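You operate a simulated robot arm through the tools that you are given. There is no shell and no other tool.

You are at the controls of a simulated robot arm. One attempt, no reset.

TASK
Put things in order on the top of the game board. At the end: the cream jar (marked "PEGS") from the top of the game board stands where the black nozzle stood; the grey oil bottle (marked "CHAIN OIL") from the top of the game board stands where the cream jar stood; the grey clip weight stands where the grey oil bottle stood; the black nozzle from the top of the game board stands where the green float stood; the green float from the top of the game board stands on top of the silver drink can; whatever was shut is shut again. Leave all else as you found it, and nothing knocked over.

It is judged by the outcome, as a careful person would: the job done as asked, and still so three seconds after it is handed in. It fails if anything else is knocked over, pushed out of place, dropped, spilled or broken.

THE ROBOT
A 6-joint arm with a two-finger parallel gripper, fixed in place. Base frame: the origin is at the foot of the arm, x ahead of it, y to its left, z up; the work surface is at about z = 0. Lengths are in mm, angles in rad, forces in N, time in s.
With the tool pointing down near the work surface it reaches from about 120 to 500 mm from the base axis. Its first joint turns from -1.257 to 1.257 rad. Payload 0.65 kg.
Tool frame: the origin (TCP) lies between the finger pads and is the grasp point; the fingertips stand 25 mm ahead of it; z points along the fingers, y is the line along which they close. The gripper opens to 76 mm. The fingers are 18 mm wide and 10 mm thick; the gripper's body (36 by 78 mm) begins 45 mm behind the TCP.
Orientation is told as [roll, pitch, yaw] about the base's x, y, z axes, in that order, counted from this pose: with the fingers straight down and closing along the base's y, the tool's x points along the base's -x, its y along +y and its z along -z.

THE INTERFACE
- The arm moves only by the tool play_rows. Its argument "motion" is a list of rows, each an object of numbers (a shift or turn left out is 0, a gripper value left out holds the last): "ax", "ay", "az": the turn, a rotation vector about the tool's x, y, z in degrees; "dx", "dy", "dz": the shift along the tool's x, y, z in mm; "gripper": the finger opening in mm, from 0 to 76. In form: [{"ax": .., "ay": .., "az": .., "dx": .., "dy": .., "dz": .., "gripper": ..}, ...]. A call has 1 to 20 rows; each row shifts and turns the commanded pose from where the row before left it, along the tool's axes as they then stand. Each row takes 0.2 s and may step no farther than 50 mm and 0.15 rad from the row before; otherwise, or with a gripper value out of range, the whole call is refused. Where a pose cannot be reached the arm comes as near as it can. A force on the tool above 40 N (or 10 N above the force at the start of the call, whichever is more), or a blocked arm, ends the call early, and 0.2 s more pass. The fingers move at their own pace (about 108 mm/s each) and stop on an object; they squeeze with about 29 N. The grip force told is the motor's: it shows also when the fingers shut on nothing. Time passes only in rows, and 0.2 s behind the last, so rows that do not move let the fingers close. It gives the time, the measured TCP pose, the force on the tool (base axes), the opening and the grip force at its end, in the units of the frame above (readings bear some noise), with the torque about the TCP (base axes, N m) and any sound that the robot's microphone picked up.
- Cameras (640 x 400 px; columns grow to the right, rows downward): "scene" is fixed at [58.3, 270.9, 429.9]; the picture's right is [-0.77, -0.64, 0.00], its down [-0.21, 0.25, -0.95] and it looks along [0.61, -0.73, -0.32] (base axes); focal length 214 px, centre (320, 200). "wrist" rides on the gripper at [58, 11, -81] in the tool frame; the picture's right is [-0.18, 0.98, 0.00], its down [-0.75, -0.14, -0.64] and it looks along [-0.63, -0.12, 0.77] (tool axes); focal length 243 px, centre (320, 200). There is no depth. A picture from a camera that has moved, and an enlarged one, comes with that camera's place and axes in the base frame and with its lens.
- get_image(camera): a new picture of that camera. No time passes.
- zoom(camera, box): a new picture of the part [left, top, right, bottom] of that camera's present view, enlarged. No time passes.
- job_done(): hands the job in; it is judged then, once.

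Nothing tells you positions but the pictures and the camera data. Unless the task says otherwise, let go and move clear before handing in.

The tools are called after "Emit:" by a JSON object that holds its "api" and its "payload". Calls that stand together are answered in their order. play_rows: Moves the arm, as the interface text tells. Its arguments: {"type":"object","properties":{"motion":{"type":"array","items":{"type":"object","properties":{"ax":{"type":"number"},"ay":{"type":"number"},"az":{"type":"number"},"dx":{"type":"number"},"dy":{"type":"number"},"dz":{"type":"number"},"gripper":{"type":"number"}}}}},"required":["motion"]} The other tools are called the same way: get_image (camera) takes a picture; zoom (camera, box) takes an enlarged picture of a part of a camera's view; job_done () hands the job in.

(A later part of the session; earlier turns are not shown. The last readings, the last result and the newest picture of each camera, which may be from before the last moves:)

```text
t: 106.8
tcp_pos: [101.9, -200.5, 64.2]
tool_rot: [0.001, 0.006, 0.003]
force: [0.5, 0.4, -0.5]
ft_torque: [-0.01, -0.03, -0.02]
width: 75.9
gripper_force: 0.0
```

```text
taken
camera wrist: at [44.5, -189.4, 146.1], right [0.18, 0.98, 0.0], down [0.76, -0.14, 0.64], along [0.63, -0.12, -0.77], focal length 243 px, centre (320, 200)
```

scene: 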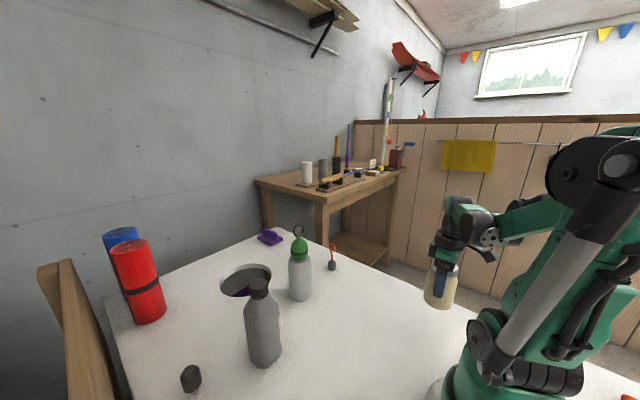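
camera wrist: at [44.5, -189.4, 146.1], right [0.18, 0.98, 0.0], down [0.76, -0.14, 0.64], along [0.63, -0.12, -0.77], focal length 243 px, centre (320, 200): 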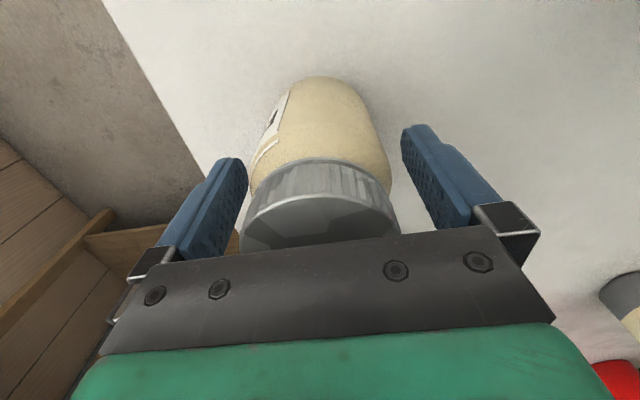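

Jar stands at the nozzle's old place. Lifting clear and moving to a viewpoint for the bottle.

Emit:
{"api": "play_rows", "payload": {"motion": [{"dz": -10}, {"dz": -30}, {"dz": -35}, {"dz": -35}, {"dz": -35}, {"dz": -35}, {"dx": -18.3, "dy": 37.1}, {"dx": -18.3, "dy": 37.1}, {"dx": -18.3, "dy": 37.1}, {"dx": -18.3, "dy": 37.1}, {"dx": -18.3, "dy": 37.1}, {"dx": -18.3, "dy": 37.1}, {"dx": -18.3, "dy": 37.1}, {}]}}

Emit:
{"api": "get_image", "payload": {"camera": "scene"}}

Emit:
{"api": "get_image", "payload": {"camera": "wrist"}}

```text
t: 109.8
tcp_pos: [231.6, 61.0, 244.6]
tool_rot: [0.0, 0.006, 0.0]
force: [-0.3, 0.1, -0.2]
ft_torque: [-0.01, -0.02, 0.01]
width: 75.8
gripper_force: 0.2
```

```text
taken
```

scene: 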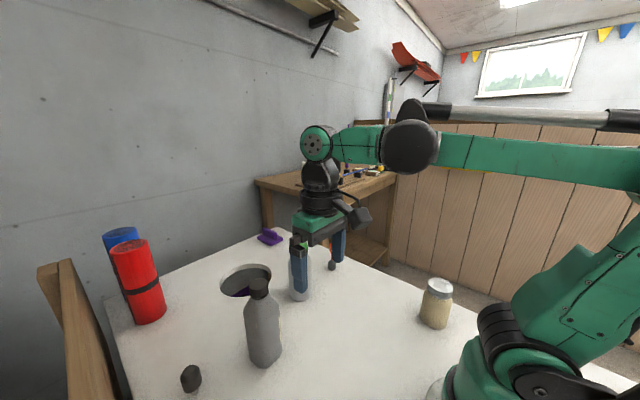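

```text
taken
camera wrist: at [173.2, 70.7, 326.4], right [0.18, 0.98, 0.0], down [0.76, -0.14, 0.64], along [0.63, -0.12, -0.77], focal length 243 px, centre (320, 200)
```

wrist: 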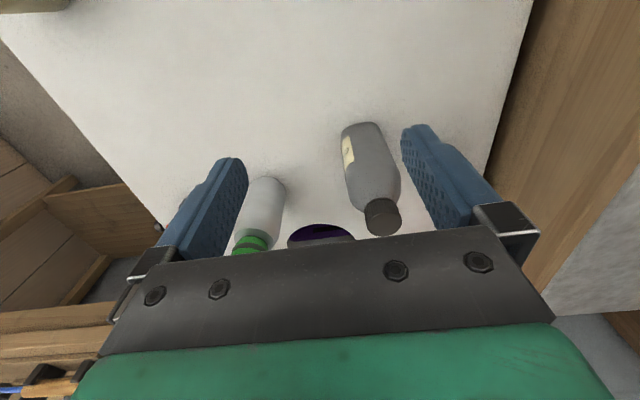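

Emit:
{"api": "zoom", "payload": {"camera": "wrist", "box": [300, 100, 440, 250]}}

Emit:
{"api": "zoom", "payload": {"camera": "scene", "box": [200, 260, 320, 390]}}

Emit:
{"api": "zoom", "payload": {"camera": "scene", "box": [390, 260, 490, 350]}}

```text
2.67 times, centred on (370, 175) of wrist
camera zoom: at [173.2, 70.7, 326.4], right [0.18, 0.98, 0.0], down [0.76, -0.14, 0.64], along [0.63, -0.12, -0.77], focal length 647 px, centre (187, 267)
```

zoom: 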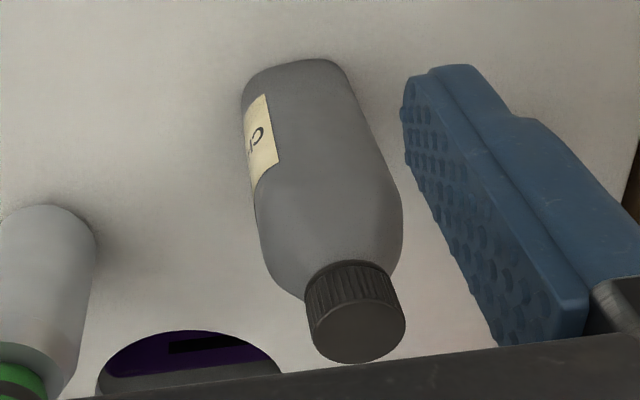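

```text
3.08 times, centred on (260, 325) of scene
camera zoom: at [58.3, 270.9, 429.9], right [-0.77, -0.64, 0.0], down [-0.21, 0.25, -0.95], along [0.61, -0.73, -0.32], focal length 660 px, centre (505, -185)
```

zoom: 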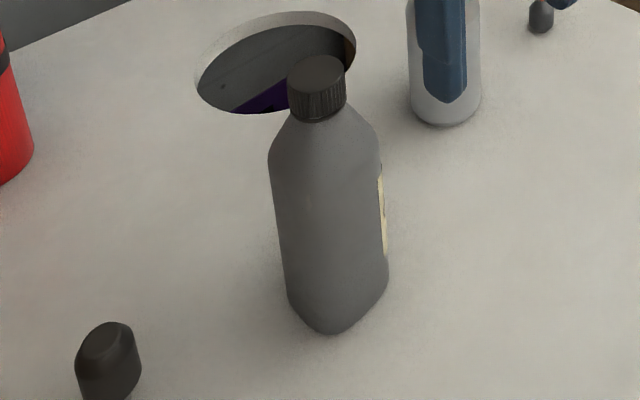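

```text
4.44 times, centred on (440, 305) of scene
camera zoom: at [58.3, 270.9, 429.9], right [-0.77, -0.64, 0.0], down [-0.21, 0.25, -0.95], along [0.61, -0.73, -0.32], focal length 953 px, centre (-213, -267)
```

zoom: 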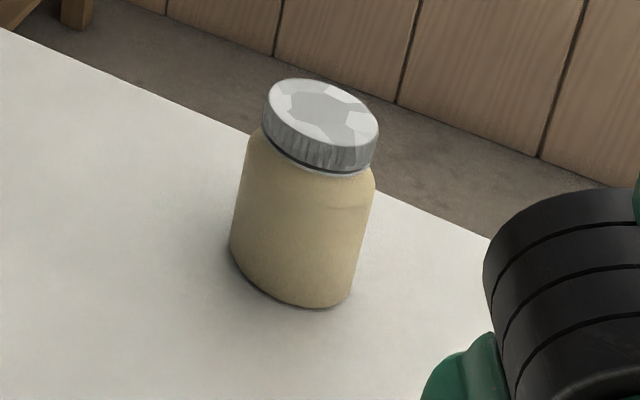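

The jar stands well. The bottle's body is too tall for a body grip, so I'll grip its 32 mm cap. Moving above it to measure the cap position.

Emit:
{"api": "play_rows", "payload": {"motion": [{"dx": -34, "dy": 13.5, "dz": -4}, {"dx": -34, "dy": 13.5, "dz": -4}, {"dx": -34, "dy": 13.5, "dz": -4}, {}]}}

Emit:
{"api": "get_image", "payload": {"camera": "wrist"}}

Emit:
{"api": "zoom", "payload": {"camera": "wrist", "box": [240, 60, 400, 220]}}

```text
t: 110.8
tcp_pos: [335.1, 100.2, 256.3]
tool_rot: [0.001, 0.006, 0.003]
force: [-0.1, 0.2, 0.8]
ft_torque: [0.01, 0.0, 0.0]
width: 76.0
gripper_force: 0.0
```

```text
taken
camera wrist: at [276.6, 110.9, 338.6], right [0.18, 0.98, 0.0], down [0.76, -0.14, 0.64], along [0.63, -0.12, -0.77], focal length 243 px, centre (320, 200)
```

wrist: 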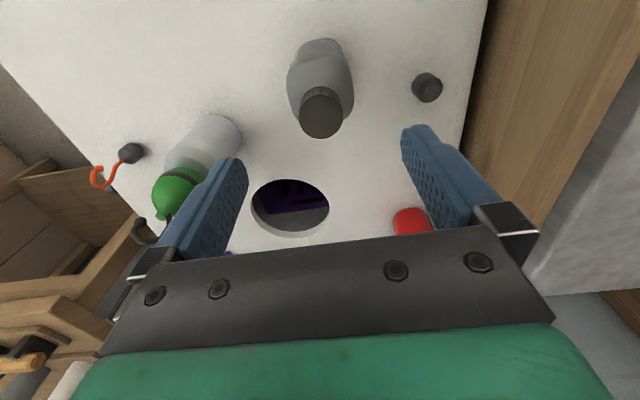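

```text
2.50 times, centred on (320, 140) of wrist
camera zoom: at [276.6, 110.9, 338.6], right [0.18, 0.98, 0.0], down [0.76, -0.14, 0.64], along [0.63, -0.12, -0.77], focal length 606 px, centre (320, 350)
```

zoom: 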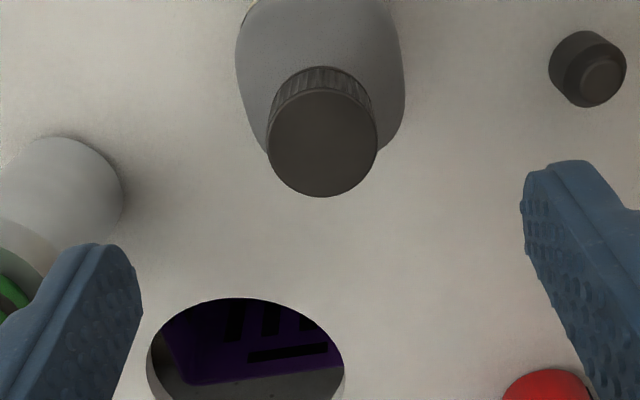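

Cap centre ≈ (338, 100). Lowering so the fingertips are just above the cap and checking.

Emit:
{"api": "play_rows", "payload": {"motion": [{"dx": -2.5, "dz": 25}, {"dz": 22}, {}]}}

Emit:
{"api": "get_image", "payload": {"camera": "wrist"}}

Emit:
{"api": "zoom", "payload": {"camera": "wrist", "box": [200, 60, 440, 260]}}

Emit:
{"api": "zoom", "payload": {"camera": "scene", "box": [180, 230, 320, 380]}}

```text
t: 111.6
tcp_pos: [334.5, 101.1, 208.5]
tool_rot: [0.0, 0.005, 0.003]
force: [0.4, 0.1, -0.1]
ft_torque: [-0.01, -0.02, -0.01]
width: 76.1
gripper_force: 0.0
```

```text
taken
camera wrist: at [277.7, 110.9, 289.9], right [0.18, 0.98, 0.0], down [0.76, -0.14, 0.64], along [0.63, -0.12, -0.77], focal length 243 px, centre (320, 200)
```

wrist: 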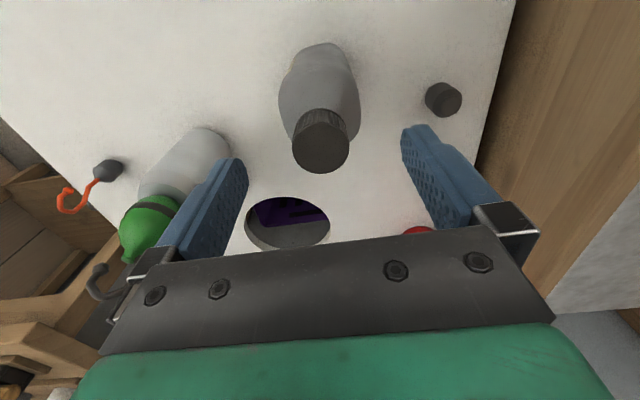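

```text
2.00 times, centred on (320, 160) of wrist
camera zoom: at [277.7, 110.9, 289.9], right [0.18, 0.98, 0.0], down [0.76, -0.14, 0.64], along [0.63, -0.12, -0.77], focal length 485 px, centre (320, 280)
```

zoom: 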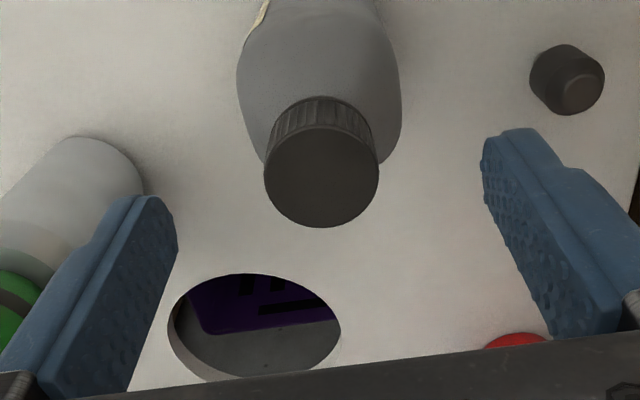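

```text
2.67 times, centred on (250, 305) of scene
camera zoom: at [58.3, 270.9, 429.9], right [-0.77, -0.64, 0.0], down [-0.21, 0.25, -0.95], along [0.61, -0.73, -0.32], focal length 572 px, centre (507, -80)
```

zoom: 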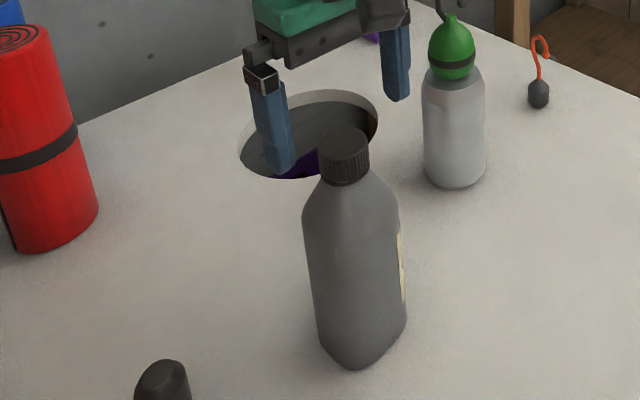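

Cap centre ≈ (338, 100), top z≈173. Lowering to TCP z≈176 so the fingertips sit at the cap's lower edge, then closing.

Emit:
{"api": "play_rows", "payload": {"motion": [{"dx": -2.5, "dy": -0.7, "dz": 12}, {"dz": 12}, {"dz": 8}, {}]}}

Emit:
{"api": "get_image", "payload": {"camera": "wrist"}}

Emit:
{"api": "zoom", "payload": {"camera": "scene", "box": [210, 240, 310, 330]}}

```text
t: 112.6
tcp_pos: [336.0, 101.3, 175.8]
tool_rot: [0.001, 0.005, 0.003]
force: [0.0, 0.0, -0.3]
ft_torque: [-0.02, -0.03, -0.01]
width: 75.9
gripper_force: 0.0
```

```text
taken
camera wrist: at [279.7, 110.9, 258.1], right [0.18, 0.98, 0.0], down [0.76, -0.14, 0.64], along [0.63, -0.12, -0.77], focal length 243 px, centre (320, 200)
```

wrist: 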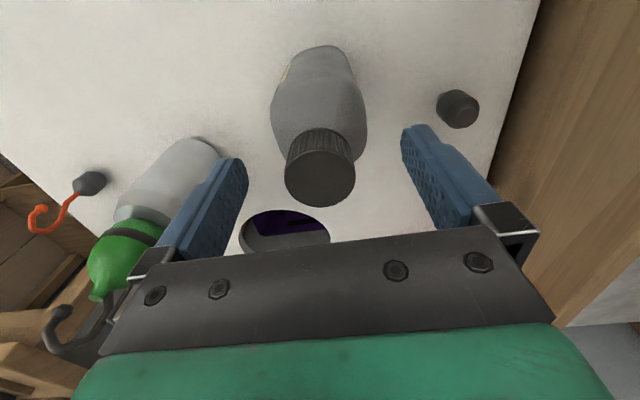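

```text
4.44 times, centred on (260, 285) of scene
camera zoom: at [58.3, 270.9, 429.9], right [-0.77, -0.64, 0.0], down [-0.21, 0.25, -0.95], along [0.61, -0.73, -0.32], focal length 953 px, centre (587, -178)
```

zoom: 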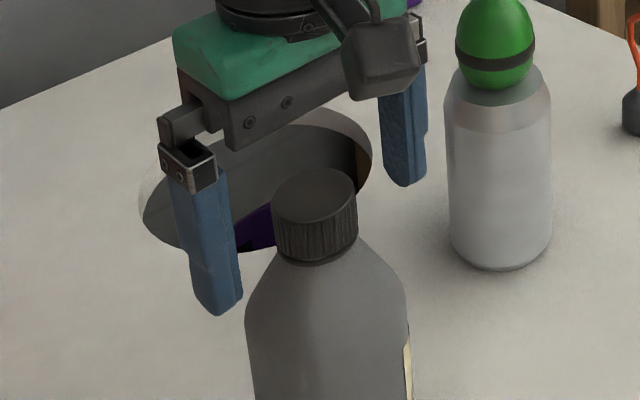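

The fingertips straddle the cap's lower rim symmetrically. Closing on the cap.

Emit:
{"api": "play_rows", "payload": {"motion": [{"gripper": 60}, {"gripper": 48}, {"gripper": 38}, {"gripper": 32}, {"gripper": 25}, {}, {}]}}

Emit:
{"api": "get_image", "payload": {"camera": "wrist"}}

Emit:
{"api": "zoom", "payload": {"camera": "scene", "box": [210, 240, 310, 330]}}

```text
t: 114.2
tcp_pos: [337.0, 100.6, 176.3]
tool_rot: [0.001, 0.005, 0.001]
force: [0.6, -1.2, -0.4]
ft_torque: [-0.1, 0.0, -0.01]
width: 30.9
gripper_force: 29.1
```

```text
taken
camera wrist: at [279.7, 110.9, 258.2], right [0.18, 0.98, 0.0], down [0.76, -0.14, 0.64], along [0.63, -0.12, -0.77], focal length 243 px, centre (320, 200)
```

wrist: 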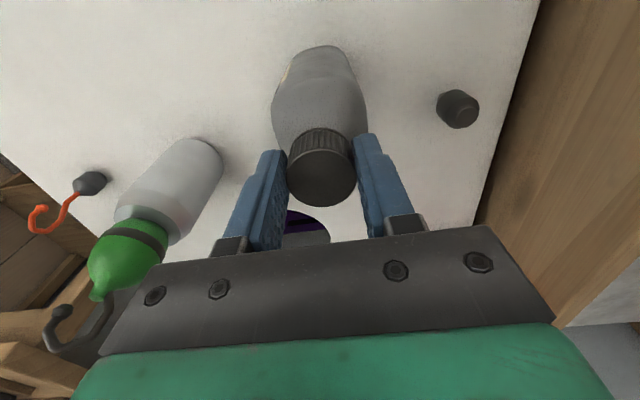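

```text
4.44 times, centred on (260, 285) of scene
camera zoom: at [58.3, 270.9, 429.9], right [-0.77, -0.64, 0.0], down [-0.21, 0.25, -0.95], along [0.61, -0.73, -0.32], focal length 953 px, centre (587, -178)
```

zoom: 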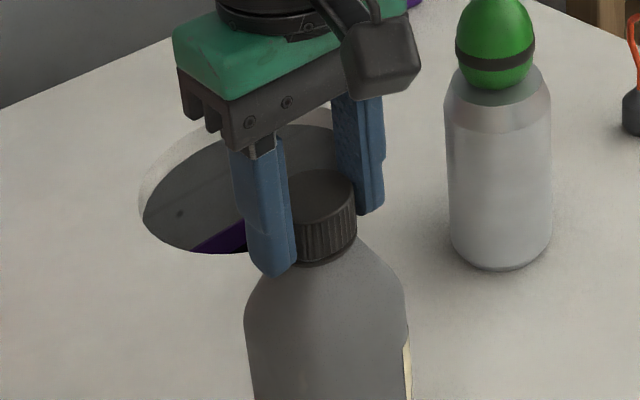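

Cap gripped (30.9 mm). Lifting gently and checking it comes up straight.

Emit:
{"api": "play_rows", "payload": {"motion": [{"dz": -3}, {"dz": -5}, {"dz": -10}, {"dz": -12}, {}]}}

Emit:
{"api": "get_image", "payload": {"camera": "wrist"}}

Emit:
{"api": "zoom", "payload": {"camera": "scene", "box": [180, 220, 340, 390]}}

```text
t: 115.4
tcp_pos: [336.6, 101.1, 206.9]
tool_rot: [-0.002, 0.004, 0.001]
force: [0.2, -0.3, -3.0]
ft_torque: [0.02, -0.02, -0.01]
width: 31.0
gripper_force: 29.0
```

```text
taken
camera wrist: at [280.2, 110.8, 288.7], right [0.18, 0.98, 0.0], down [0.76, -0.14, 0.64], along [0.63, -0.12, -0.77], focal length 243 px, centre (320, 200)
```

wrist: 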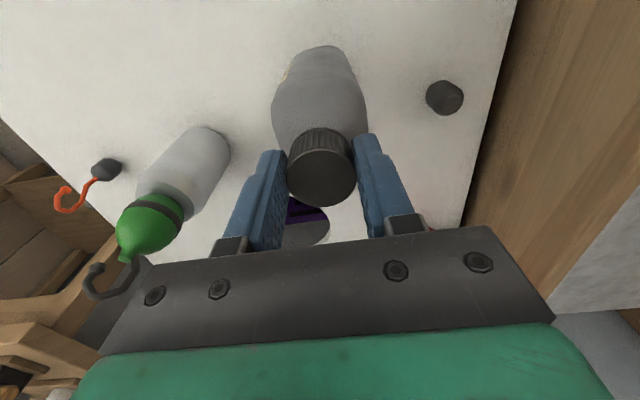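

```text
2.35 times, centred on (260, 305) of scene
camera zoom: at [58.4, 270.9, 429.9], right [-0.77, -0.64, 0.0], down [-0.21, 0.25, -0.95], along [0.61, -0.73, -0.32], focal length 505 px, centre (461, -47)
```

zoom: 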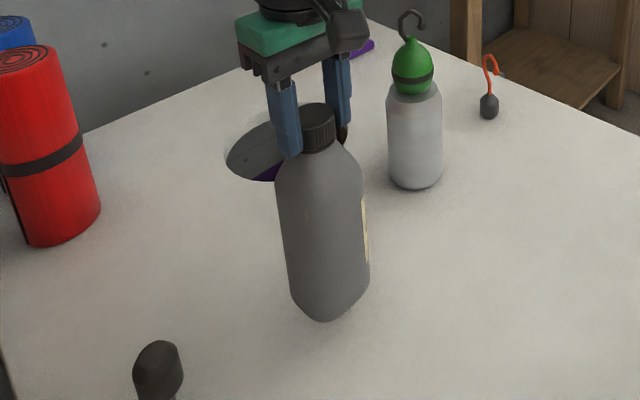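

The bottle hangs straight. Carrying it low and steadily to the jar's old place (239, −139.5).

Emit:
{"api": "play_rows", "payload": {"motion": [{"dx": 5, "dy": -12}, {"dx": 10.3, "dy": -25.4}, {"dx": 10.3, "dy": -25.4}, {"dx": 10.3, "dy": -25.4}, {"dx": 10.3, "dy": -25.4}, {"dx": 10.3, "dy": -25.4}, {"dx": 10.3, "dy": -25.4}, {"dx": 10.3, "dy": -25.4}, {"dx": 10.3, "dy": -25.4}, {"dx": 5.2, "dy": -12.5}, {"dx": 5.2, "dy": -12.5}, {}, {}]}}

Emit:
{"api": "get_image", "payload": {"camera": "scene"}}

Emit:
{"api": "get_image", "payload": {"camera": "wrist"}}

```text
t: 118.2
tcp_pos: [239.2, -140.4, 206.2]
tool_rot: [0.001, 0.008, 0.002]
force: [0.4, 0.1, -2.9]
ft_torque: [0.03, 0.04, -0.01]
width: 31.0
gripper_force: 28.5
```

```text
taken
```

scene: 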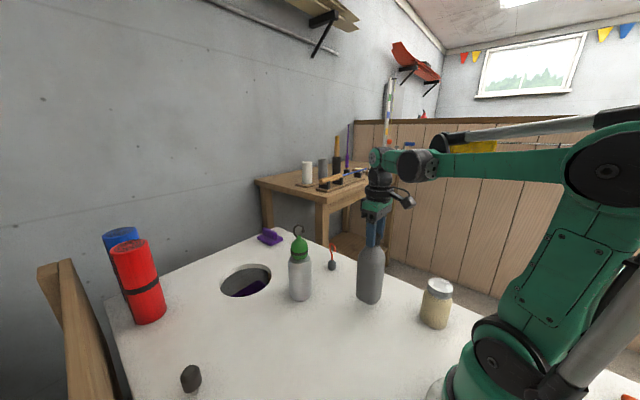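

```text
taken
camera wrist: at [182.0, -129.7, 287.9], right [0.18, 0.98, 0.0], down [0.76, -0.14, 0.64], along [0.63, -0.12, -0.77], focal length 243 px, centre (320, 200)
```

wrist: 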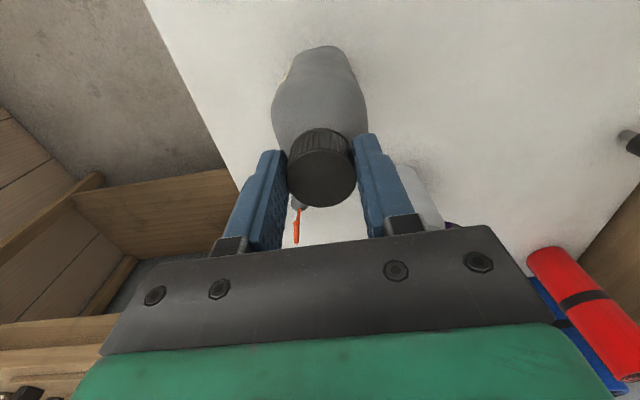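

In place. Lowering; contact expected near TCP z≈176.

Emit:
{"api": "play_rows", "payload": {"motion": [{"dy": 0.5, "dz": 10}, {"dz": 10}, {"dz": 6}, {}]}}

Emit:
{"api": "play_rows", "payload": {"motion": [{"dz": 1.5}, {}]}}

Emit:
{"api": "play_rows", "payload": {"motion": [{"dz": 1}, {}]}}

Emit:
{"api": "play_rows", "payload": {"motion": [{"dz": 0.7}, {}]}}

```text
t: 119.2
tcp_pos: [238.9, -139.0, 181.6]
tool_rot: [-0.001, 0.006, 0.003]
force: [0.0, -0.6, -3.3]
ft_torque: [0.03, 0.05, 0.0]
width: 31.1
gripper_force: 29.0
```

```text
t: 119.8
tcp_pos: [239.7, -139.6, 180.0]
tool_rot: [0.001, 0.006, 0.003]
force: [-0.1, -0.6, -3.0]
ft_torque: [-0.02, 0.0, 0.02]
width: 31.1
gripper_force: 28.5
```

```text
t: 120.4
tcp_pos: [238.3, -140.1, 178.0]
tool_rot: [-0.001, 0.006, 0.001]
force: [0.6, 0.0, -3.3]
ft_torque: [-0.01, 0.02, -0.02]
width: 30.8
gripper_force: 29.7
```

```text
t: 121.0
tcp_pos: [238.8, -139.3, 177.5]
tool_rot: [0.001, 0.005, 0.003]
force: [-0.6, -0.7, -2.3]
ft_torque: [0.02, 0.03, -0.01]
width: 30.6
gripper_force: 29.1
```

Emit:
{"api": "play_rows", "payload": {"motion": [{"dz": 0.7}, {}]}}

Emit:
{"api": "play_rows", "payload": {"motion": [{"dz": 0.6}, {}]}}

Emit:
{"api": "play_rows", "payload": {"motion": [{"dz": 0.5}, {}]}}

```text
t: 121.6
tcp_pos: [238.5, -137.9, 176.8]
tool_rot: [0.0, 0.004, 0.001]
force: [-0.4, 0.6, -2.9]
ft_torque: [0.02, 0.06, -0.03]
width: 30.8
gripper_force: 29.1
```

```text
t: 122.2
tcp_pos: [238.8, -138.1, 176.3]
tool_rot: [-0.001, 0.005, 0.001]
force: [-1.3, -1.6, 29.9]
ft_torque: [-0.06, -0.04, -0.06]
width: 30.9
gripper_force: 28.7
```

```text
t: 122.8
tcp_pos: [238.3, -139.1, 176.3]
tool_rot: [0.0, 0.006, 0.001]
force: [1.5, -1.3, 31.1]
ft_torque: [-0.03, -0.21, -0.03]
width: 30.8
gripper_force: 29.2
```

Contact. Easing off and releasing the bottle.

Emit:
{"api": "play_rows", "payload": {"motion": [{"dz": -0.8}, {}]}}

Emit:
{"api": "play_rows", "payload": {"motion": [{"gripper": 32}, {"gripper": 34}, {"gripper": 40}, {"gripper": 50}, {"gripper": 62}, {"gripper": 76}, {}, {}]}}

Emit:
{"api": "get_image", "payload": {"camera": "wrist"}}

```text
t: 123.4
tcp_pos: [240.0, -139.2, 176.7]
tool_rot: [0.0, 0.006, 0.002]
force: [0.3, 0.5, -3.3]
ft_torque: [-0.02, -0.01, -0.01]
width: 31.0
gripper_force: 29.6
```

```text
t: 125.2
tcp_pos: [238.5, -139.4, 176.8]
tool_rot: [0.0, 0.005, 0.002]
force: [-0.7, -0.7, -0.6]
ft_torque: [0.0, 0.02, 0.0]
width: 75.9
gripper_force: 0.0
```

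```text
taken
camera wrist: at [182.1, -129.0, 258.0], right [0.18, 0.98, 0.0], down [0.76, -0.14, 0.64], along [0.63, -0.12, -0.77], focal length 243 px, centre (320, 200)
```

wrist: 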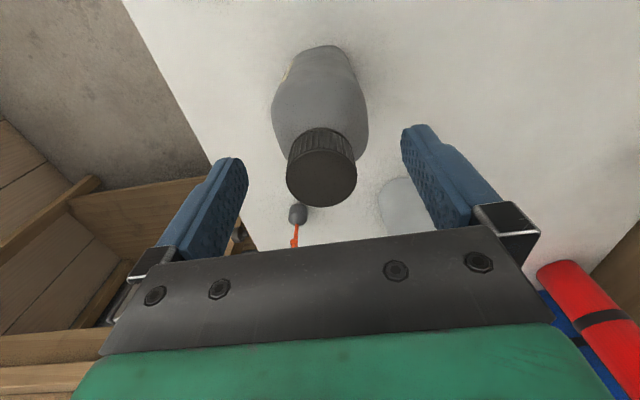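

Bottle stands at the jar's old place. Rising and moving to view the clip weight.

Emit:
{"api": "play_rows", "payload": {"motion": [{"dz": -10}, {"dz": -25}, {"dz": -25}, {"dx": -30, "dy": -28}, {"dx": -31, "dy": -28}, {"dx": -20, "dz": 20}, {}]}}

Emit:
{"api": "get_image", "payload": {"camera": "scene"}}

Emit:
{"api": "get_image", "payload": {"camera": "wrist"}}

Emit:
{"api": "zoom", "payload": {"camera": "scene", "box": [310, 230, 370, 280]}}

```text
t: 126.8
tcp_pos: [320.2, -194.6, 212.9]
tool_rot: [0.0, 0.007, 0.001]
force: [-0.4, 0.0, 1.2]
ft_torque: [0.0, -0.01, -0.02]
width: 76.0
gripper_force: 0.1
```

```text
taken
```

scene: 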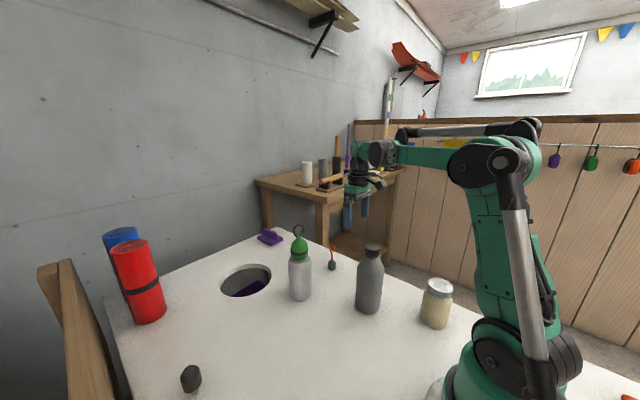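

```text
taken
camera wrist: at [261.9, -184.7, 295.8], right [0.18, 0.98, 0.0], down [0.76, -0.14, 0.64], along [0.63, -0.12, -0.77], focal length 243 px, centre (320, 200)
```

wrist: 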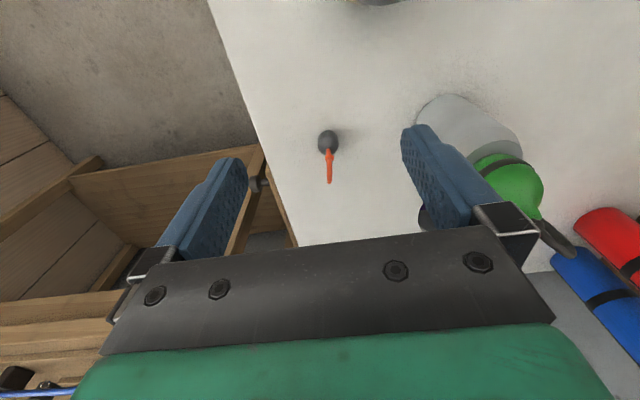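

```text
8.00 times, centred on (340, 255) of scene
camera zoom: at [58.4, 270.9, 429.9], right [-0.77, -0.64, 0.0], down [-0.21, 0.25, -0.95], along [0.61, -0.73, -0.32], focal length 1716 px, centre (160, -240)
```

zoom: 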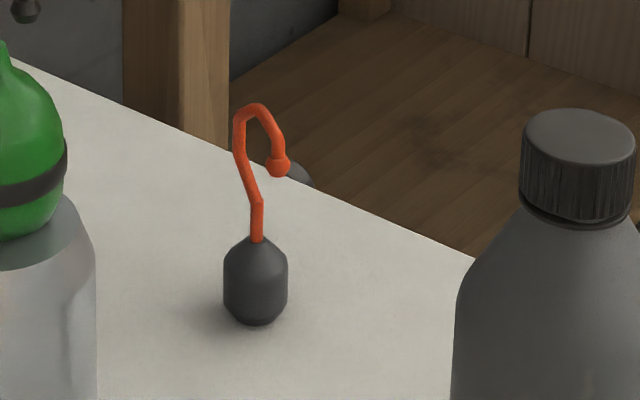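

Emit:
{"api": "zoom", "payload": {"camera": "wrist", "box": [280, 110, 380, 200]}}

```text
4.44 times, centred on (330, 155) of wrist
camera zoom: at [261.9, -184.7, 295.8], right [0.18, 0.98, 0.0], down [0.76, -0.14, 0.64], along [0.63, -0.12, -0.77], focal length 1078 px, centre (276, 400)
```

zoom: 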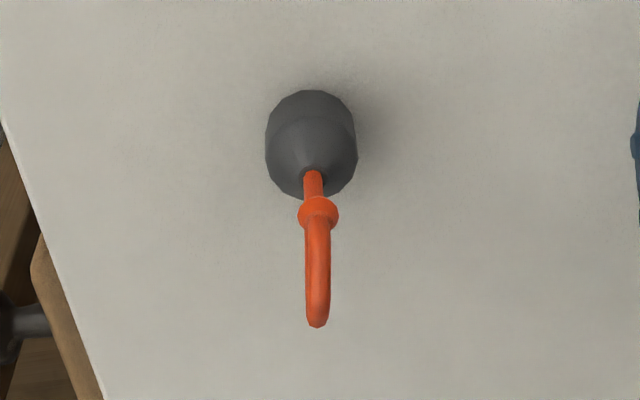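

The clip weight is at about (400, −200): body 26 mm wide, 35 mm tall, its hook lies in a vertical plane at azimuth ≈ −8.5° with top z≈96. I'll grip the hook's wire (avoiding its ball end) with yaw −8.5°; first moving above it.

Emit:
{"api": "play_rows", "payload": {"motion": [{"az": 8.4}, {"dx": -29, "dy": 2.1, "dz": 14}, {"dx": -29, "dy": 2.1, "dz": 14}, {"dx": -29, "dy": 2.1, "dz": 14}, {}]}}

Emit:
{"api": "get_image", "payload": {"camera": "wrist"}}

Emit:
{"api": "zoom", "payload": {"camera": "wrist", "box": [260, 40, 380, 200]}}

Emit:
{"api": "zoom", "payload": {"camera": "scene", "box": [290, 190, 390, 290]}}

```text
t: 128.0
tcp_pos: [407.5, -201.9, 173.1]
tool_rot: [-0.001, 0.006, -0.144]
force: [0.3, -0.3, 0.5]
ft_torque: [-0.02, -0.01, 0.01]
width: 75.9
gripper_force: 0.1
```

```text
taken
camera wrist: at [352.0, -183.2, 254.4], right [0.32, 0.95, 0.0], down [0.73, -0.25, 0.64], along [0.6, -0.21, -0.77], focal length 243 px, centre (320, 200)
```

wrist: 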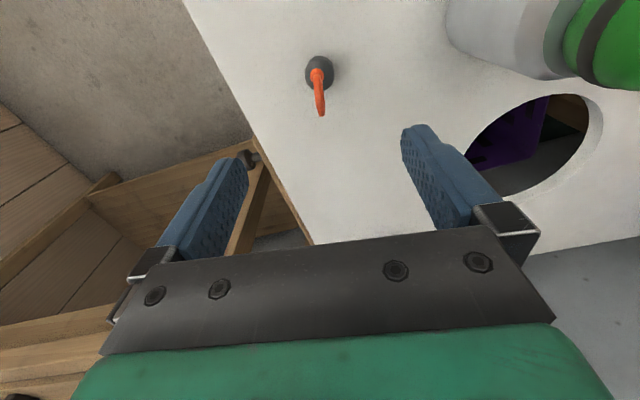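

```text
2.50 times, centred on (320, 120) of wrist
camera zoom: at [352.0, -183.2, 254.4], right [0.32, 0.95, 0.0], down [0.73, -0.25, 0.64], along [0.6, -0.21, -0.77], focal length 606 px, centre (320, 400)
```

zoom: 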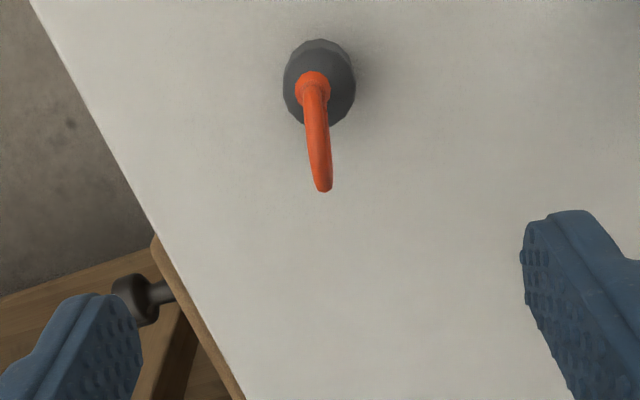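

```text
4.00 times, centred on (340, 240) of scene
camera zoom: at [58.3, 270.9, 429.9], right [-0.77, -0.64, 0.0], down [-0.21, 0.25, -0.95], along [0.61, -0.73, -0.32], focal length 858 px, centre (240, 40)
```

zoom: 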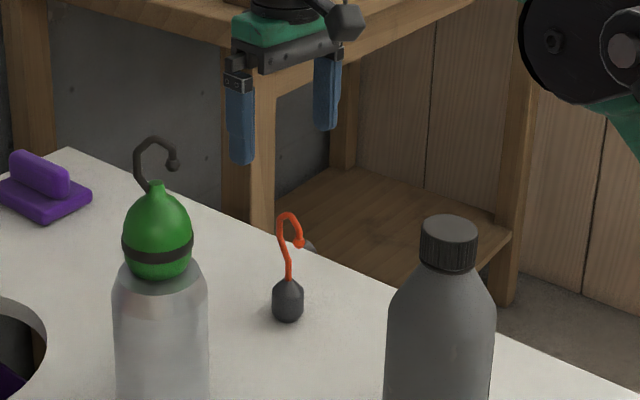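

Refined: body (402, −200.5), hook plane azimuth ≈ −12°, ball end at x≈390. Adjusting yaw to −12° and descending to z≈110 for a check.

Emit:
{"api": "play_rows", "payload": {"motion": [{"az": 3.7, "dy": 0.4}, {"dz": 25}, {"dz": 25}, {"dz": 12}, {}]}}

Emit:
{"api": "get_image", "payload": {"camera": "wrist"}}

Emit:
{"api": "zoom", "payload": {"camera": "wrist", "box": [240, 60, 400, 240]}}

Emit:
{"api": "zoom", "payload": {"camera": "scene", "box": [290, 200, 390, 290]}}

```text
t: 129.2
tcp_pos: [407.4, -200.6, 110.7]
tool_rot: [-0.001, 0.005, -0.21]
force: [0.2, -0.8, -1.0]
ft_torque: [0.01, 0.03, -0.04]
width: 75.9
gripper_force: 0.0
```

```text
taken
camera wrist: at [354.1, -178.4, 192.6], right [0.38, 0.92, 0.0], down [0.71, -0.29, 0.64], along [0.59, -0.25, -0.77], focal length 243 px, centre (320, 200)
```

wrist: 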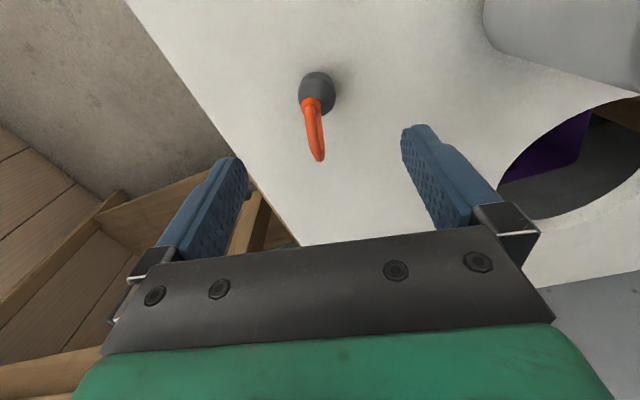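

```text
2.22 times, centred on (320, 150) of wrist
camera zoom: at [354.1, -178.4, 192.6], right [0.38, 0.92, 0.0], down [0.71, -0.29, 0.64], along [0.59, -0.25, -0.77], focal length 539 px, centre (320, 311)
```

zoom: 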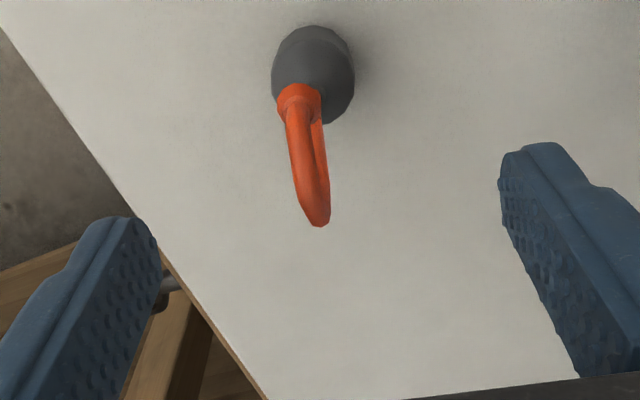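

```text
4.44 times, centred on (340, 245) of scene
camera zoom: at [58.3, 270.9, 429.9], right [-0.77, -0.64, 0.0], down [-0.21, 0.25, -0.95], along [0.61, -0.73, -0.32], focal length 953 px, centre (231, 0)
```

zoom: 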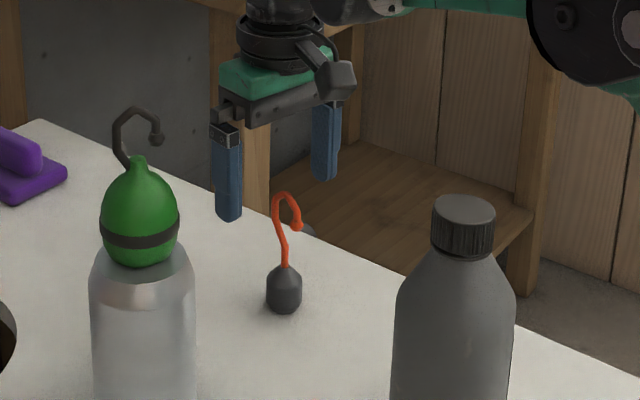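

The hook plane is within half a millimetre of the finger midline. Descending to TCP z≈84 and closing slowly.

Emit:
{"api": "play_rows", "payload": {"motion": [{"dz": 14}, {"dz": 13}, {}]}}

Emit:
{"api": "get_image", "payload": {"camera": "wrist"}}

Emit:
{"api": "zoom", "payload": {"camera": "scene", "box": [290, 200, 390, 290]}}

```text
t: 130.0
tcp_pos: [407.3, -202.8, 84.5]
tool_rot: [-0.002, 0.005, -0.209]
force: [-0.1, 0.3, 0.2]
ft_torque: [0.01, 0.04, -0.01]
width: 76.1
gripper_force: 0.3
```

```text
taken
camera wrist: at [354.1, -179.3, 165.4], right [0.38, 0.92, 0.0], down [0.71, -0.29, 0.64], along [0.59, -0.25, -0.77], focal length 243 px, centre (320, 200)
```

wrist: 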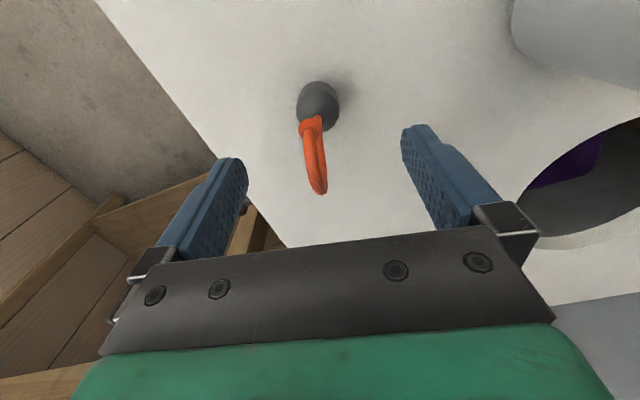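

```text
4.44 times, centred on (340, 245) of scene
camera zoom: at [58.3, 270.9, 429.9], right [-0.77, -0.64, 0.0], down [-0.21, 0.25, -0.95], along [0.61, -0.73, -0.32], focal length 953 px, centre (231, 0)
```

zoom: 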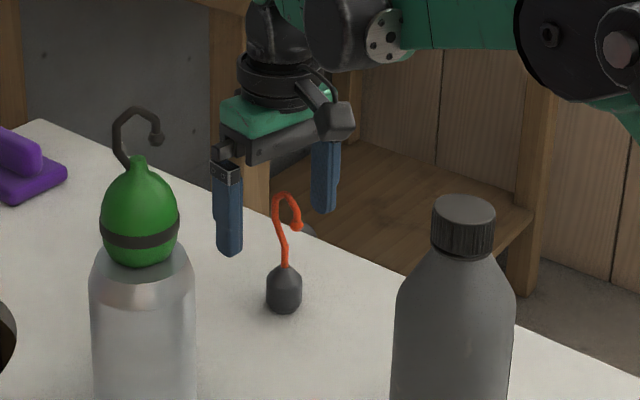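

Emit:
{"api": "play_rows", "payload": {"motion": [{"gripper": 50}, {"gripper": 30}, {"gripper": 20}, {"gripper": 14}, {"gripper": 10}, {"gripper": 6}, {"gripper": 2}, {}, {}]}}

Emit:
{"api": "get_image", "payload": {"camera": "wrist"}}

Emit:
{"api": "zoom", "payload": {"camera": "scene", "box": [290, 200, 390, 290]}}

```text
t: 132.0
tcp_pos: [407.7, -201.9, 84.8]
tool_rot: [-0.003, 0.006, -0.209]
force: [0.4, 0.3, -0.2]
ft_torque: [-0.03, 0.0, -0.03]
width: 4.9
gripper_force: 27.8
```

```text
taken
camera wrist: at [354.2, -179.3, 165.6], right [0.38, 0.92, 0.0], down [0.71, -0.29, 0.64], along [0.59, -0.25, -0.77], focal length 243 px, centre (320, 200)
```

wrist: 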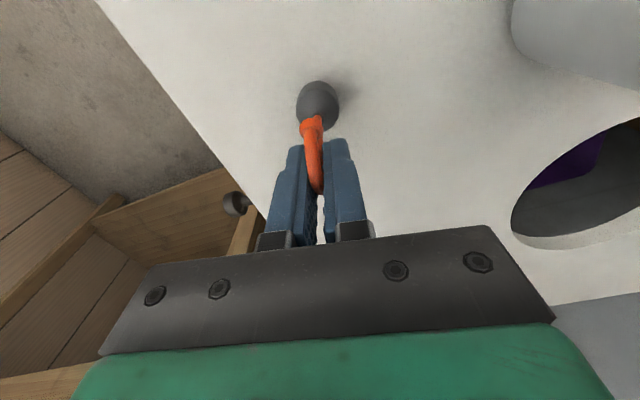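

```text
4.44 times, centred on (340, 245) of scene
camera zoom: at [58.3, 270.9, 429.9], right [-0.77, -0.64, 0.0], down [-0.21, 0.25, -0.95], along [0.61, -0.73, -0.32], focal length 953 px, centre (231, 0)
```

zoom: 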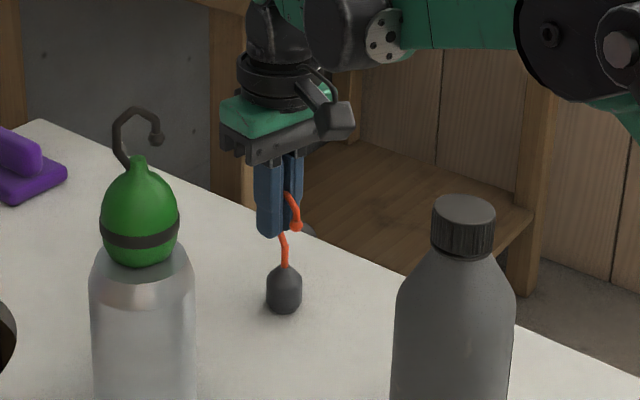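

Wire clamped (4.9 mm). Lifting gently and checking that the weight stays upright in the grip.

Emit:
{"api": "play_rows", "payload": {"motion": [{"dz": -3}, {"dz": -6}, {"dz": -10}, {"dz": -15}, {}]}}

Emit:
{"api": "get_image", "payload": {"camera": "wrist"}}

Emit:
{"api": "zoom", "payload": {"camera": "scene", "box": [290, 200, 390, 290]}}

```text
t: 133.2
tcp_pos: [406.8, -201.3, 118.9]
tool_rot: [-0.001, 0.005, -0.209]
force: [-0.8, 0.1, -0.8]
ft_torque: [0.02, -0.01, 0.04]
width: 4.8
gripper_force: 27.9
```

```text
taken
camera wrist: at [353.7, -179.3, 200.6], right [0.38, 0.92, 0.0], down [0.71, -0.29, 0.64], along [0.59, -0.25, -0.77], focal length 243 px, centre (320, 200)
```

wrist: 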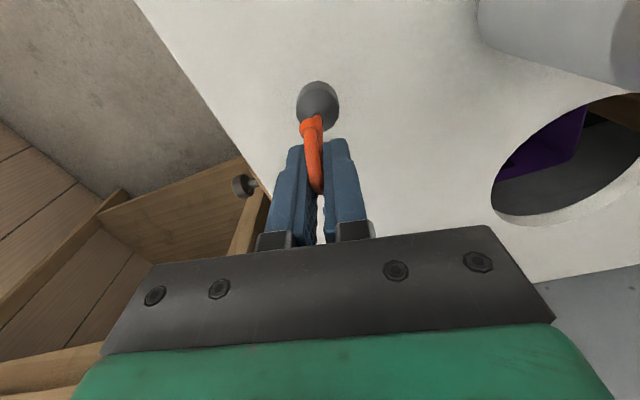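

```text
4.44 times, centred on (340, 245) of scene
camera zoom: at [58.3, 270.9, 429.9], right [-0.77, -0.64, 0.0], down [-0.21, 0.25, -0.95], along [0.61, -0.73, -0.32], focal length 953 px, centre (231, 0)
```

zoom: 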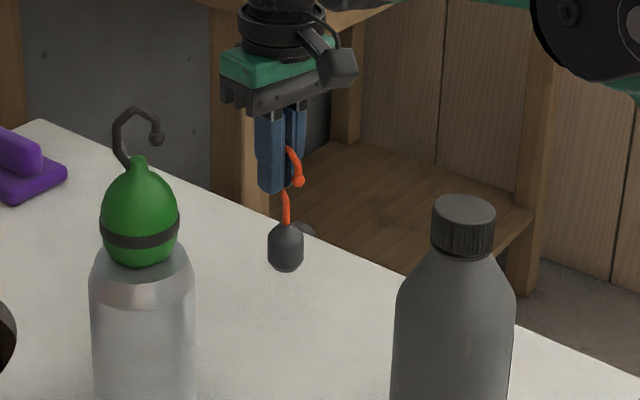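

The weight hangs upright and steady. Carrying it through the clear corridor between the bottle and the can to the bottle's old spot (337, 100).

Emit:
{"api": "play_rows", "payload": {"motion": [{"dz": -31}, {"dx": 29.3, "dy": -2.3}, {"dx": 29.3, "dy": -2.3}, {"dx": 29.3, "dy": -2.3}, {"dx": 10.2, "dy": 31.9}, {"dx": 10.2, "dy": 31.9}, {"dx": 10.2, "dy": 31.9}, {"dx": 8.7, "dy": 28.8}, {"dx": 8.7, "dy": 28.8}, {"dx": 8.7, "dy": 28.8}, {"dx": 8.7, "dy": 28.8}, {"dx": -10.1, "dy": 25.4}, {"dx": -10.1, "dy": 25.4}, {"dx": -10.1, "dy": 25.4}, {}, {}]}}

Emit:
{"api": "get_image", "payload": {"camera": "scene"}}

Emit:
{"api": "get_image", "payload": {"camera": "wrist"}}

```text
t: 136.6
tcp_pos: [344.1, 99.9, 149.5]
tool_rot: [0.0, 0.004, -0.208]
force: [-0.1, 0.1, 0.2]
ft_torque: [0.01, -0.02, -0.01]
width: 4.6
gripper_force: 28.0
```

```text
taken
```

scene: 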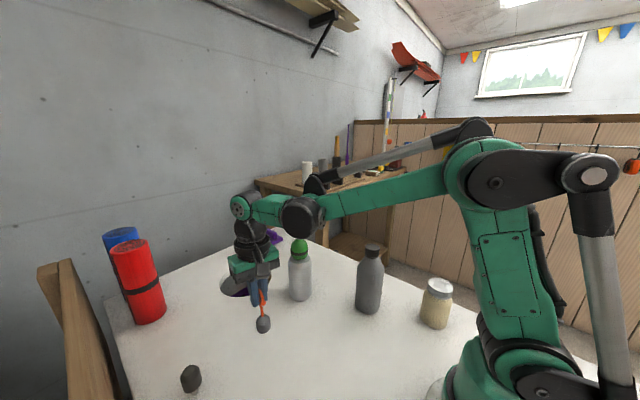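

```text
taken
camera wrist: at [290.8, 121.8, 230.9], right [0.38, 0.92, 0.0], down [0.71, -0.29, 0.64], along [0.59, -0.25, -0.77], focal length 243 px, centre (320, 200)
```

wrist: 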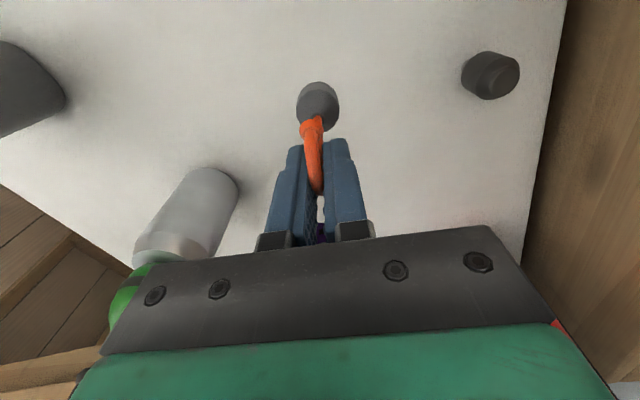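

Over the target. Small correction and lowering; contact expected at TCP z≈85.

Emit:
{"api": "play_rows", "payload": {"motion": [{"dx": -1.4, "dy": -0.9, "dz": 20}, {"dz": 20}, {"dz": 15}, {"dz": 5}, {}]}}

Emit:
{"api": "play_rows", "payload": {"motion": [{"dz": 1.5}, {}]}}

Emit:
{"api": "play_rows", "payload": {"motion": [{"dz": 1.2}, {}]}}

Emit:
{"api": "play_rows", "payload": {"motion": [{"dz": 0.8}, {}]}}

```text
t: 137.8
tcp_pos: [346.1, 98.1, 89.7]
tool_rot: [-0.001, 0.005, -0.21]
force: [0.3, 0.6, -0.7]
ft_torque: [0.01, -0.02, 0.02]
width: 4.6
gripper_force: 28.3
```

```text
t: 138.4
tcp_pos: [345.0, 97.6, 88.7]
tool_rot: [-0.001, 0.005, -0.209]
force: [-0.1, 0.0, -1.2]
ft_torque: [-0.01, -0.02, 0.01]
width: 4.6
gripper_force: 27.8
```

```text
t: 139.0
tcp_pos: [344.7, 95.8, 86.9]
tool_rot: [-0.002, 0.005, -0.209]
force: [-0.4, 0.0, -0.4]
ft_torque: [0.03, -0.02, 0.0]
width: 4.4
gripper_force: 28.3
```

```text
t: 139.6
tcp_pos: [345.9, 98.2, 86.0]
tool_rot: [-0.002, 0.004, -0.209]
force: [-0.4, 0.2, -1.1]
ft_torque: [0.0, -0.02, 0.01]
width: 4.5
gripper_force: 28.2
```

Emit:
{"api": "play_rows", "payload": {"motion": [{"dz": 0.7}, {}]}}

Emit:
{"api": "play_rows", "payload": {"motion": [{"dz": 0.6}, {}]}}

Emit:
{"api": "zoom", "payload": {"camera": "scene", "box": [210, 270, 320, 380]}}

```text
t: 140.2
tcp_pos: [345.5, 97.7, 85.1]
tool_rot: [-0.002, 0.005, -0.209]
force: [0.4, -0.7, 0.2]
ft_torque: [-0.03, -0.01, -0.01]
width: 4.7
gripper_force: 27.3
```

```text
t: 140.8
tcp_pos: [346.3, 96.8, 84.3]
tool_rot: [-0.001, 0.006, -0.209]
force: [-0.4, 0.7, 0.5]
ft_torque: [-0.01, 0.06, 0.0]
width: 4.6
gripper_force: 28.4
```

```text
3.64 times, centred on (265, 325) of scene
camera zoom: at [58.3, 270.9, 429.9], right [-0.77, -0.64, 0.0], down [-0.21, 0.25, -0.95], along [0.61, -0.73, -0.32], focal length 780 px, centre (520, -254)
```

zoom: 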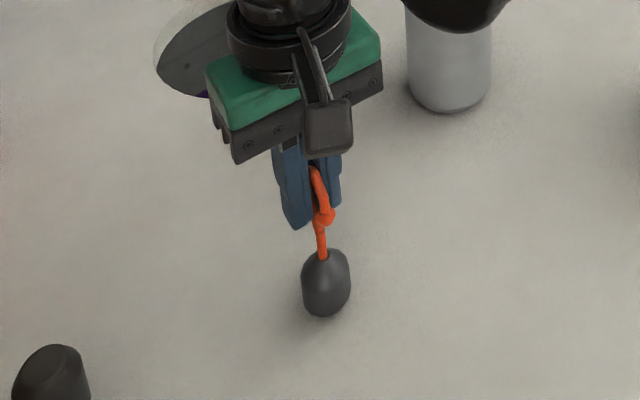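

Emit:
{"api": "play_rows", "payload": {"motion": [{"dz": 0.6}, {}]}}

Emit:
{"api": "play_rows", "payload": {"motion": [{"dz": 0.5}, {}]}}

```text
t: 141.4
tcp_pos: [345.4, 98.1, 83.6]
tool_rot: [-0.002, 0.004, -0.209]
force: [-0.5, -0.3, -1.8]
ft_torque: [-0.02, 0.02, 0.0]
width: 4.4
gripper_force: 28.1
```

```text
t: 142.0
tcp_pos: [345.8, 96.9, 83.7]
tool_rot: [-0.003, 0.005, -0.209]
force: [0.0, -0.7, -0.7]
ft_torque: [-0.02, 0.03, 0.03]
width: 4.5
gripper_force: 28.4
```

Emit:
{"api": "get_image", "payload": {"camera": "wrist"}}

Emit:
{"api": "zoom", "payload": {"camera": "scene", "box": [230, 300, 300, 370]}}

Emit:
{"api": "zoom", "payload": {"camera": "wrist", "box": [260, 60, 380, 200]}}

```text
taken
camera wrist: at [292.0, 119.1, 165.7], right [0.39, 0.92, 0.0], down [0.71, -0.29, 0.64], along [0.59, -0.25, -0.77], focal length 243 px, centre (320, 200)
```

wrist: 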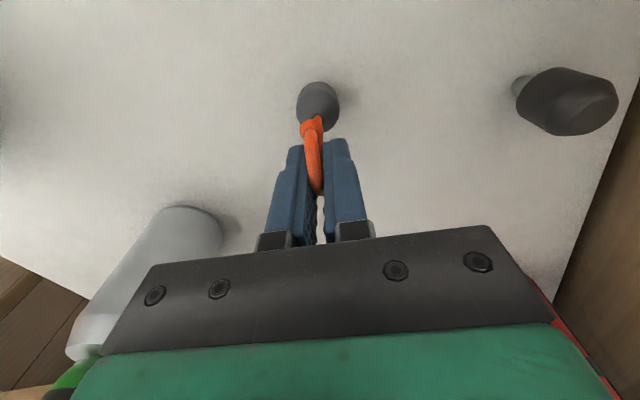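

```text
5.71 times, centred on (265, 335) of scene
camera zoom: at [58.3, 270.9, 429.9], right [-0.77, -0.64, 0.0], down [-0.21, 0.25, -0.95], along [0.61, -0.73, -0.32], focal length 1226 px, centre (634, -571)
```

zoom: 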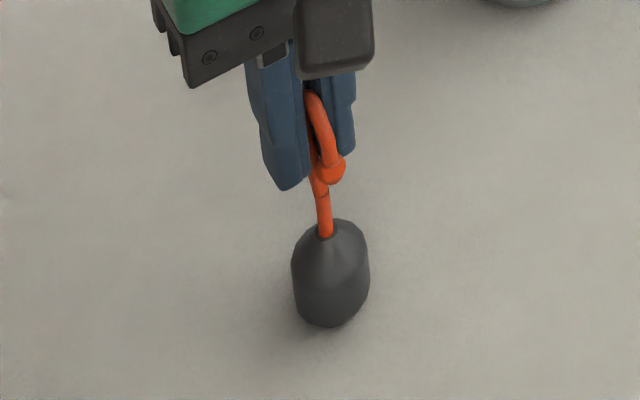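

```text
2.86 times, centred on (320, 130) of wrist
camera zoom: at [292.0, 119.1, 165.7], right [0.39, 0.92, 0.0], down [0.71, -0.29, 0.64], along [0.59, -0.25, -0.77], focal length 693 px, centre (320, 400)
```

zoom: 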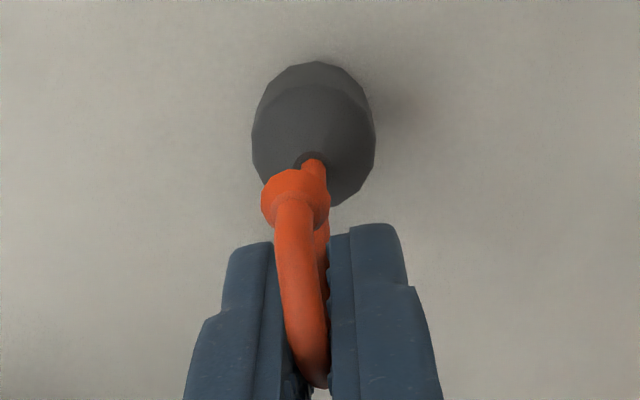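

Camera height equals that at pick-up, so contact is imminent. Continuing in 0.4 mm steps.

Emit:
{"api": "play_rows", "payload": {"motion": [{"dz": 0.4}, {}]}}

Emit:
{"api": "play_rows", "payload": {"motion": [{"dz": 0.4}, {}]}}

```text
t: 142.6
tcp_pos: [346.2, 97.0, 84.3]
tool_rot: [-0.002, 0.006, -0.209]
force: [-1.4, -0.3, 18.9]
ft_torque: [0.0, 0.26, 0.01]
width: 4.3
gripper_force: 28.0
```

```text
t: 143.2
tcp_pos: [345.7, 98.2, 82.9]
tool_rot: [-0.001, 0.005, -0.208]
force: [2.1, -2.6, 24.6]
ft_torque: [-0.13, 0.0, 0.0]
width: 4.7
gripper_force: 27.8
```

Contact. Easing off slightly and opening gently.

Emit:
{"api": "play_rows", "payload": {"motion": [{"dz": -0.6}, {}]}}

Emit:
{"api": "play_rows", "payload": {"motion": [{"gripper": 6}, {"gripper": 8}, {"gripper": 11}, {"gripper": 16}, {"gripper": 26}, {"gripper": 40}, {}, {}]}}

Emit:
{"api": "get_image", "payload": {"camera": "wrist"}}

Emit:
{"api": "zoom", "payload": {"camera": "scene", "box": [230, 290, 310, 370]}}

```text
t: 143.8
tcp_pos: [344.4, 98.0, 82.2]
tool_rot: [-0.002, 0.007, -0.211]
force: [0.1, -0.3, -1.1]
ft_torque: [0.01, 0.02, -0.01]
width: 4.7
gripper_force: 28.6
```

```text
t: 145.6
tcp_pos: [345.1, 98.4, 83.2]
tool_rot: [-0.002, 0.004, -0.209]
force: [0.2, 0.7, 0.0]
ft_torque: [-0.03, 0.02, 0.03]
width: 40.1
gripper_force: 0.0
```

```text
taken
camera wrist: at [292.2, 120.1, 165.4], right [0.38, 0.92, 0.0], down [0.71, -0.29, 0.64], along [0.59, -0.25, -0.77], focal length 243 px, centre (320, 200)
```

wrist: 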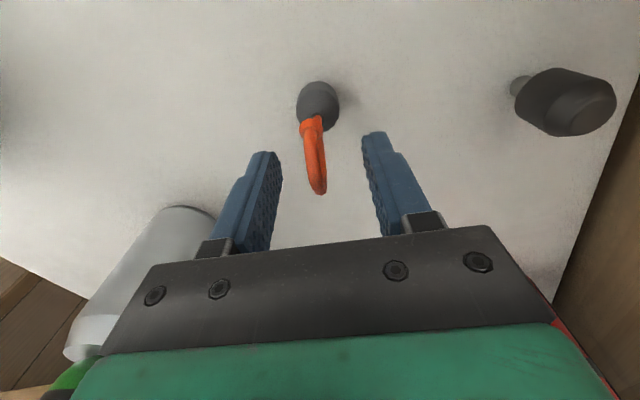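

```text
5.00 times, centred on (270, 330) of scene
camera zoom: at [58.3, 270.9, 429.9], right [-0.77, -0.64, 0.0], down [-0.21, 0.25, -0.95], along [0.61, -0.73, -0.32], focal length 1072 px, centre (570, -450)
```

zoom: 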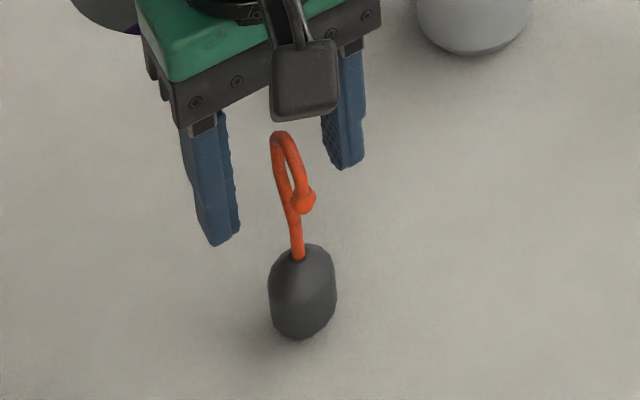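

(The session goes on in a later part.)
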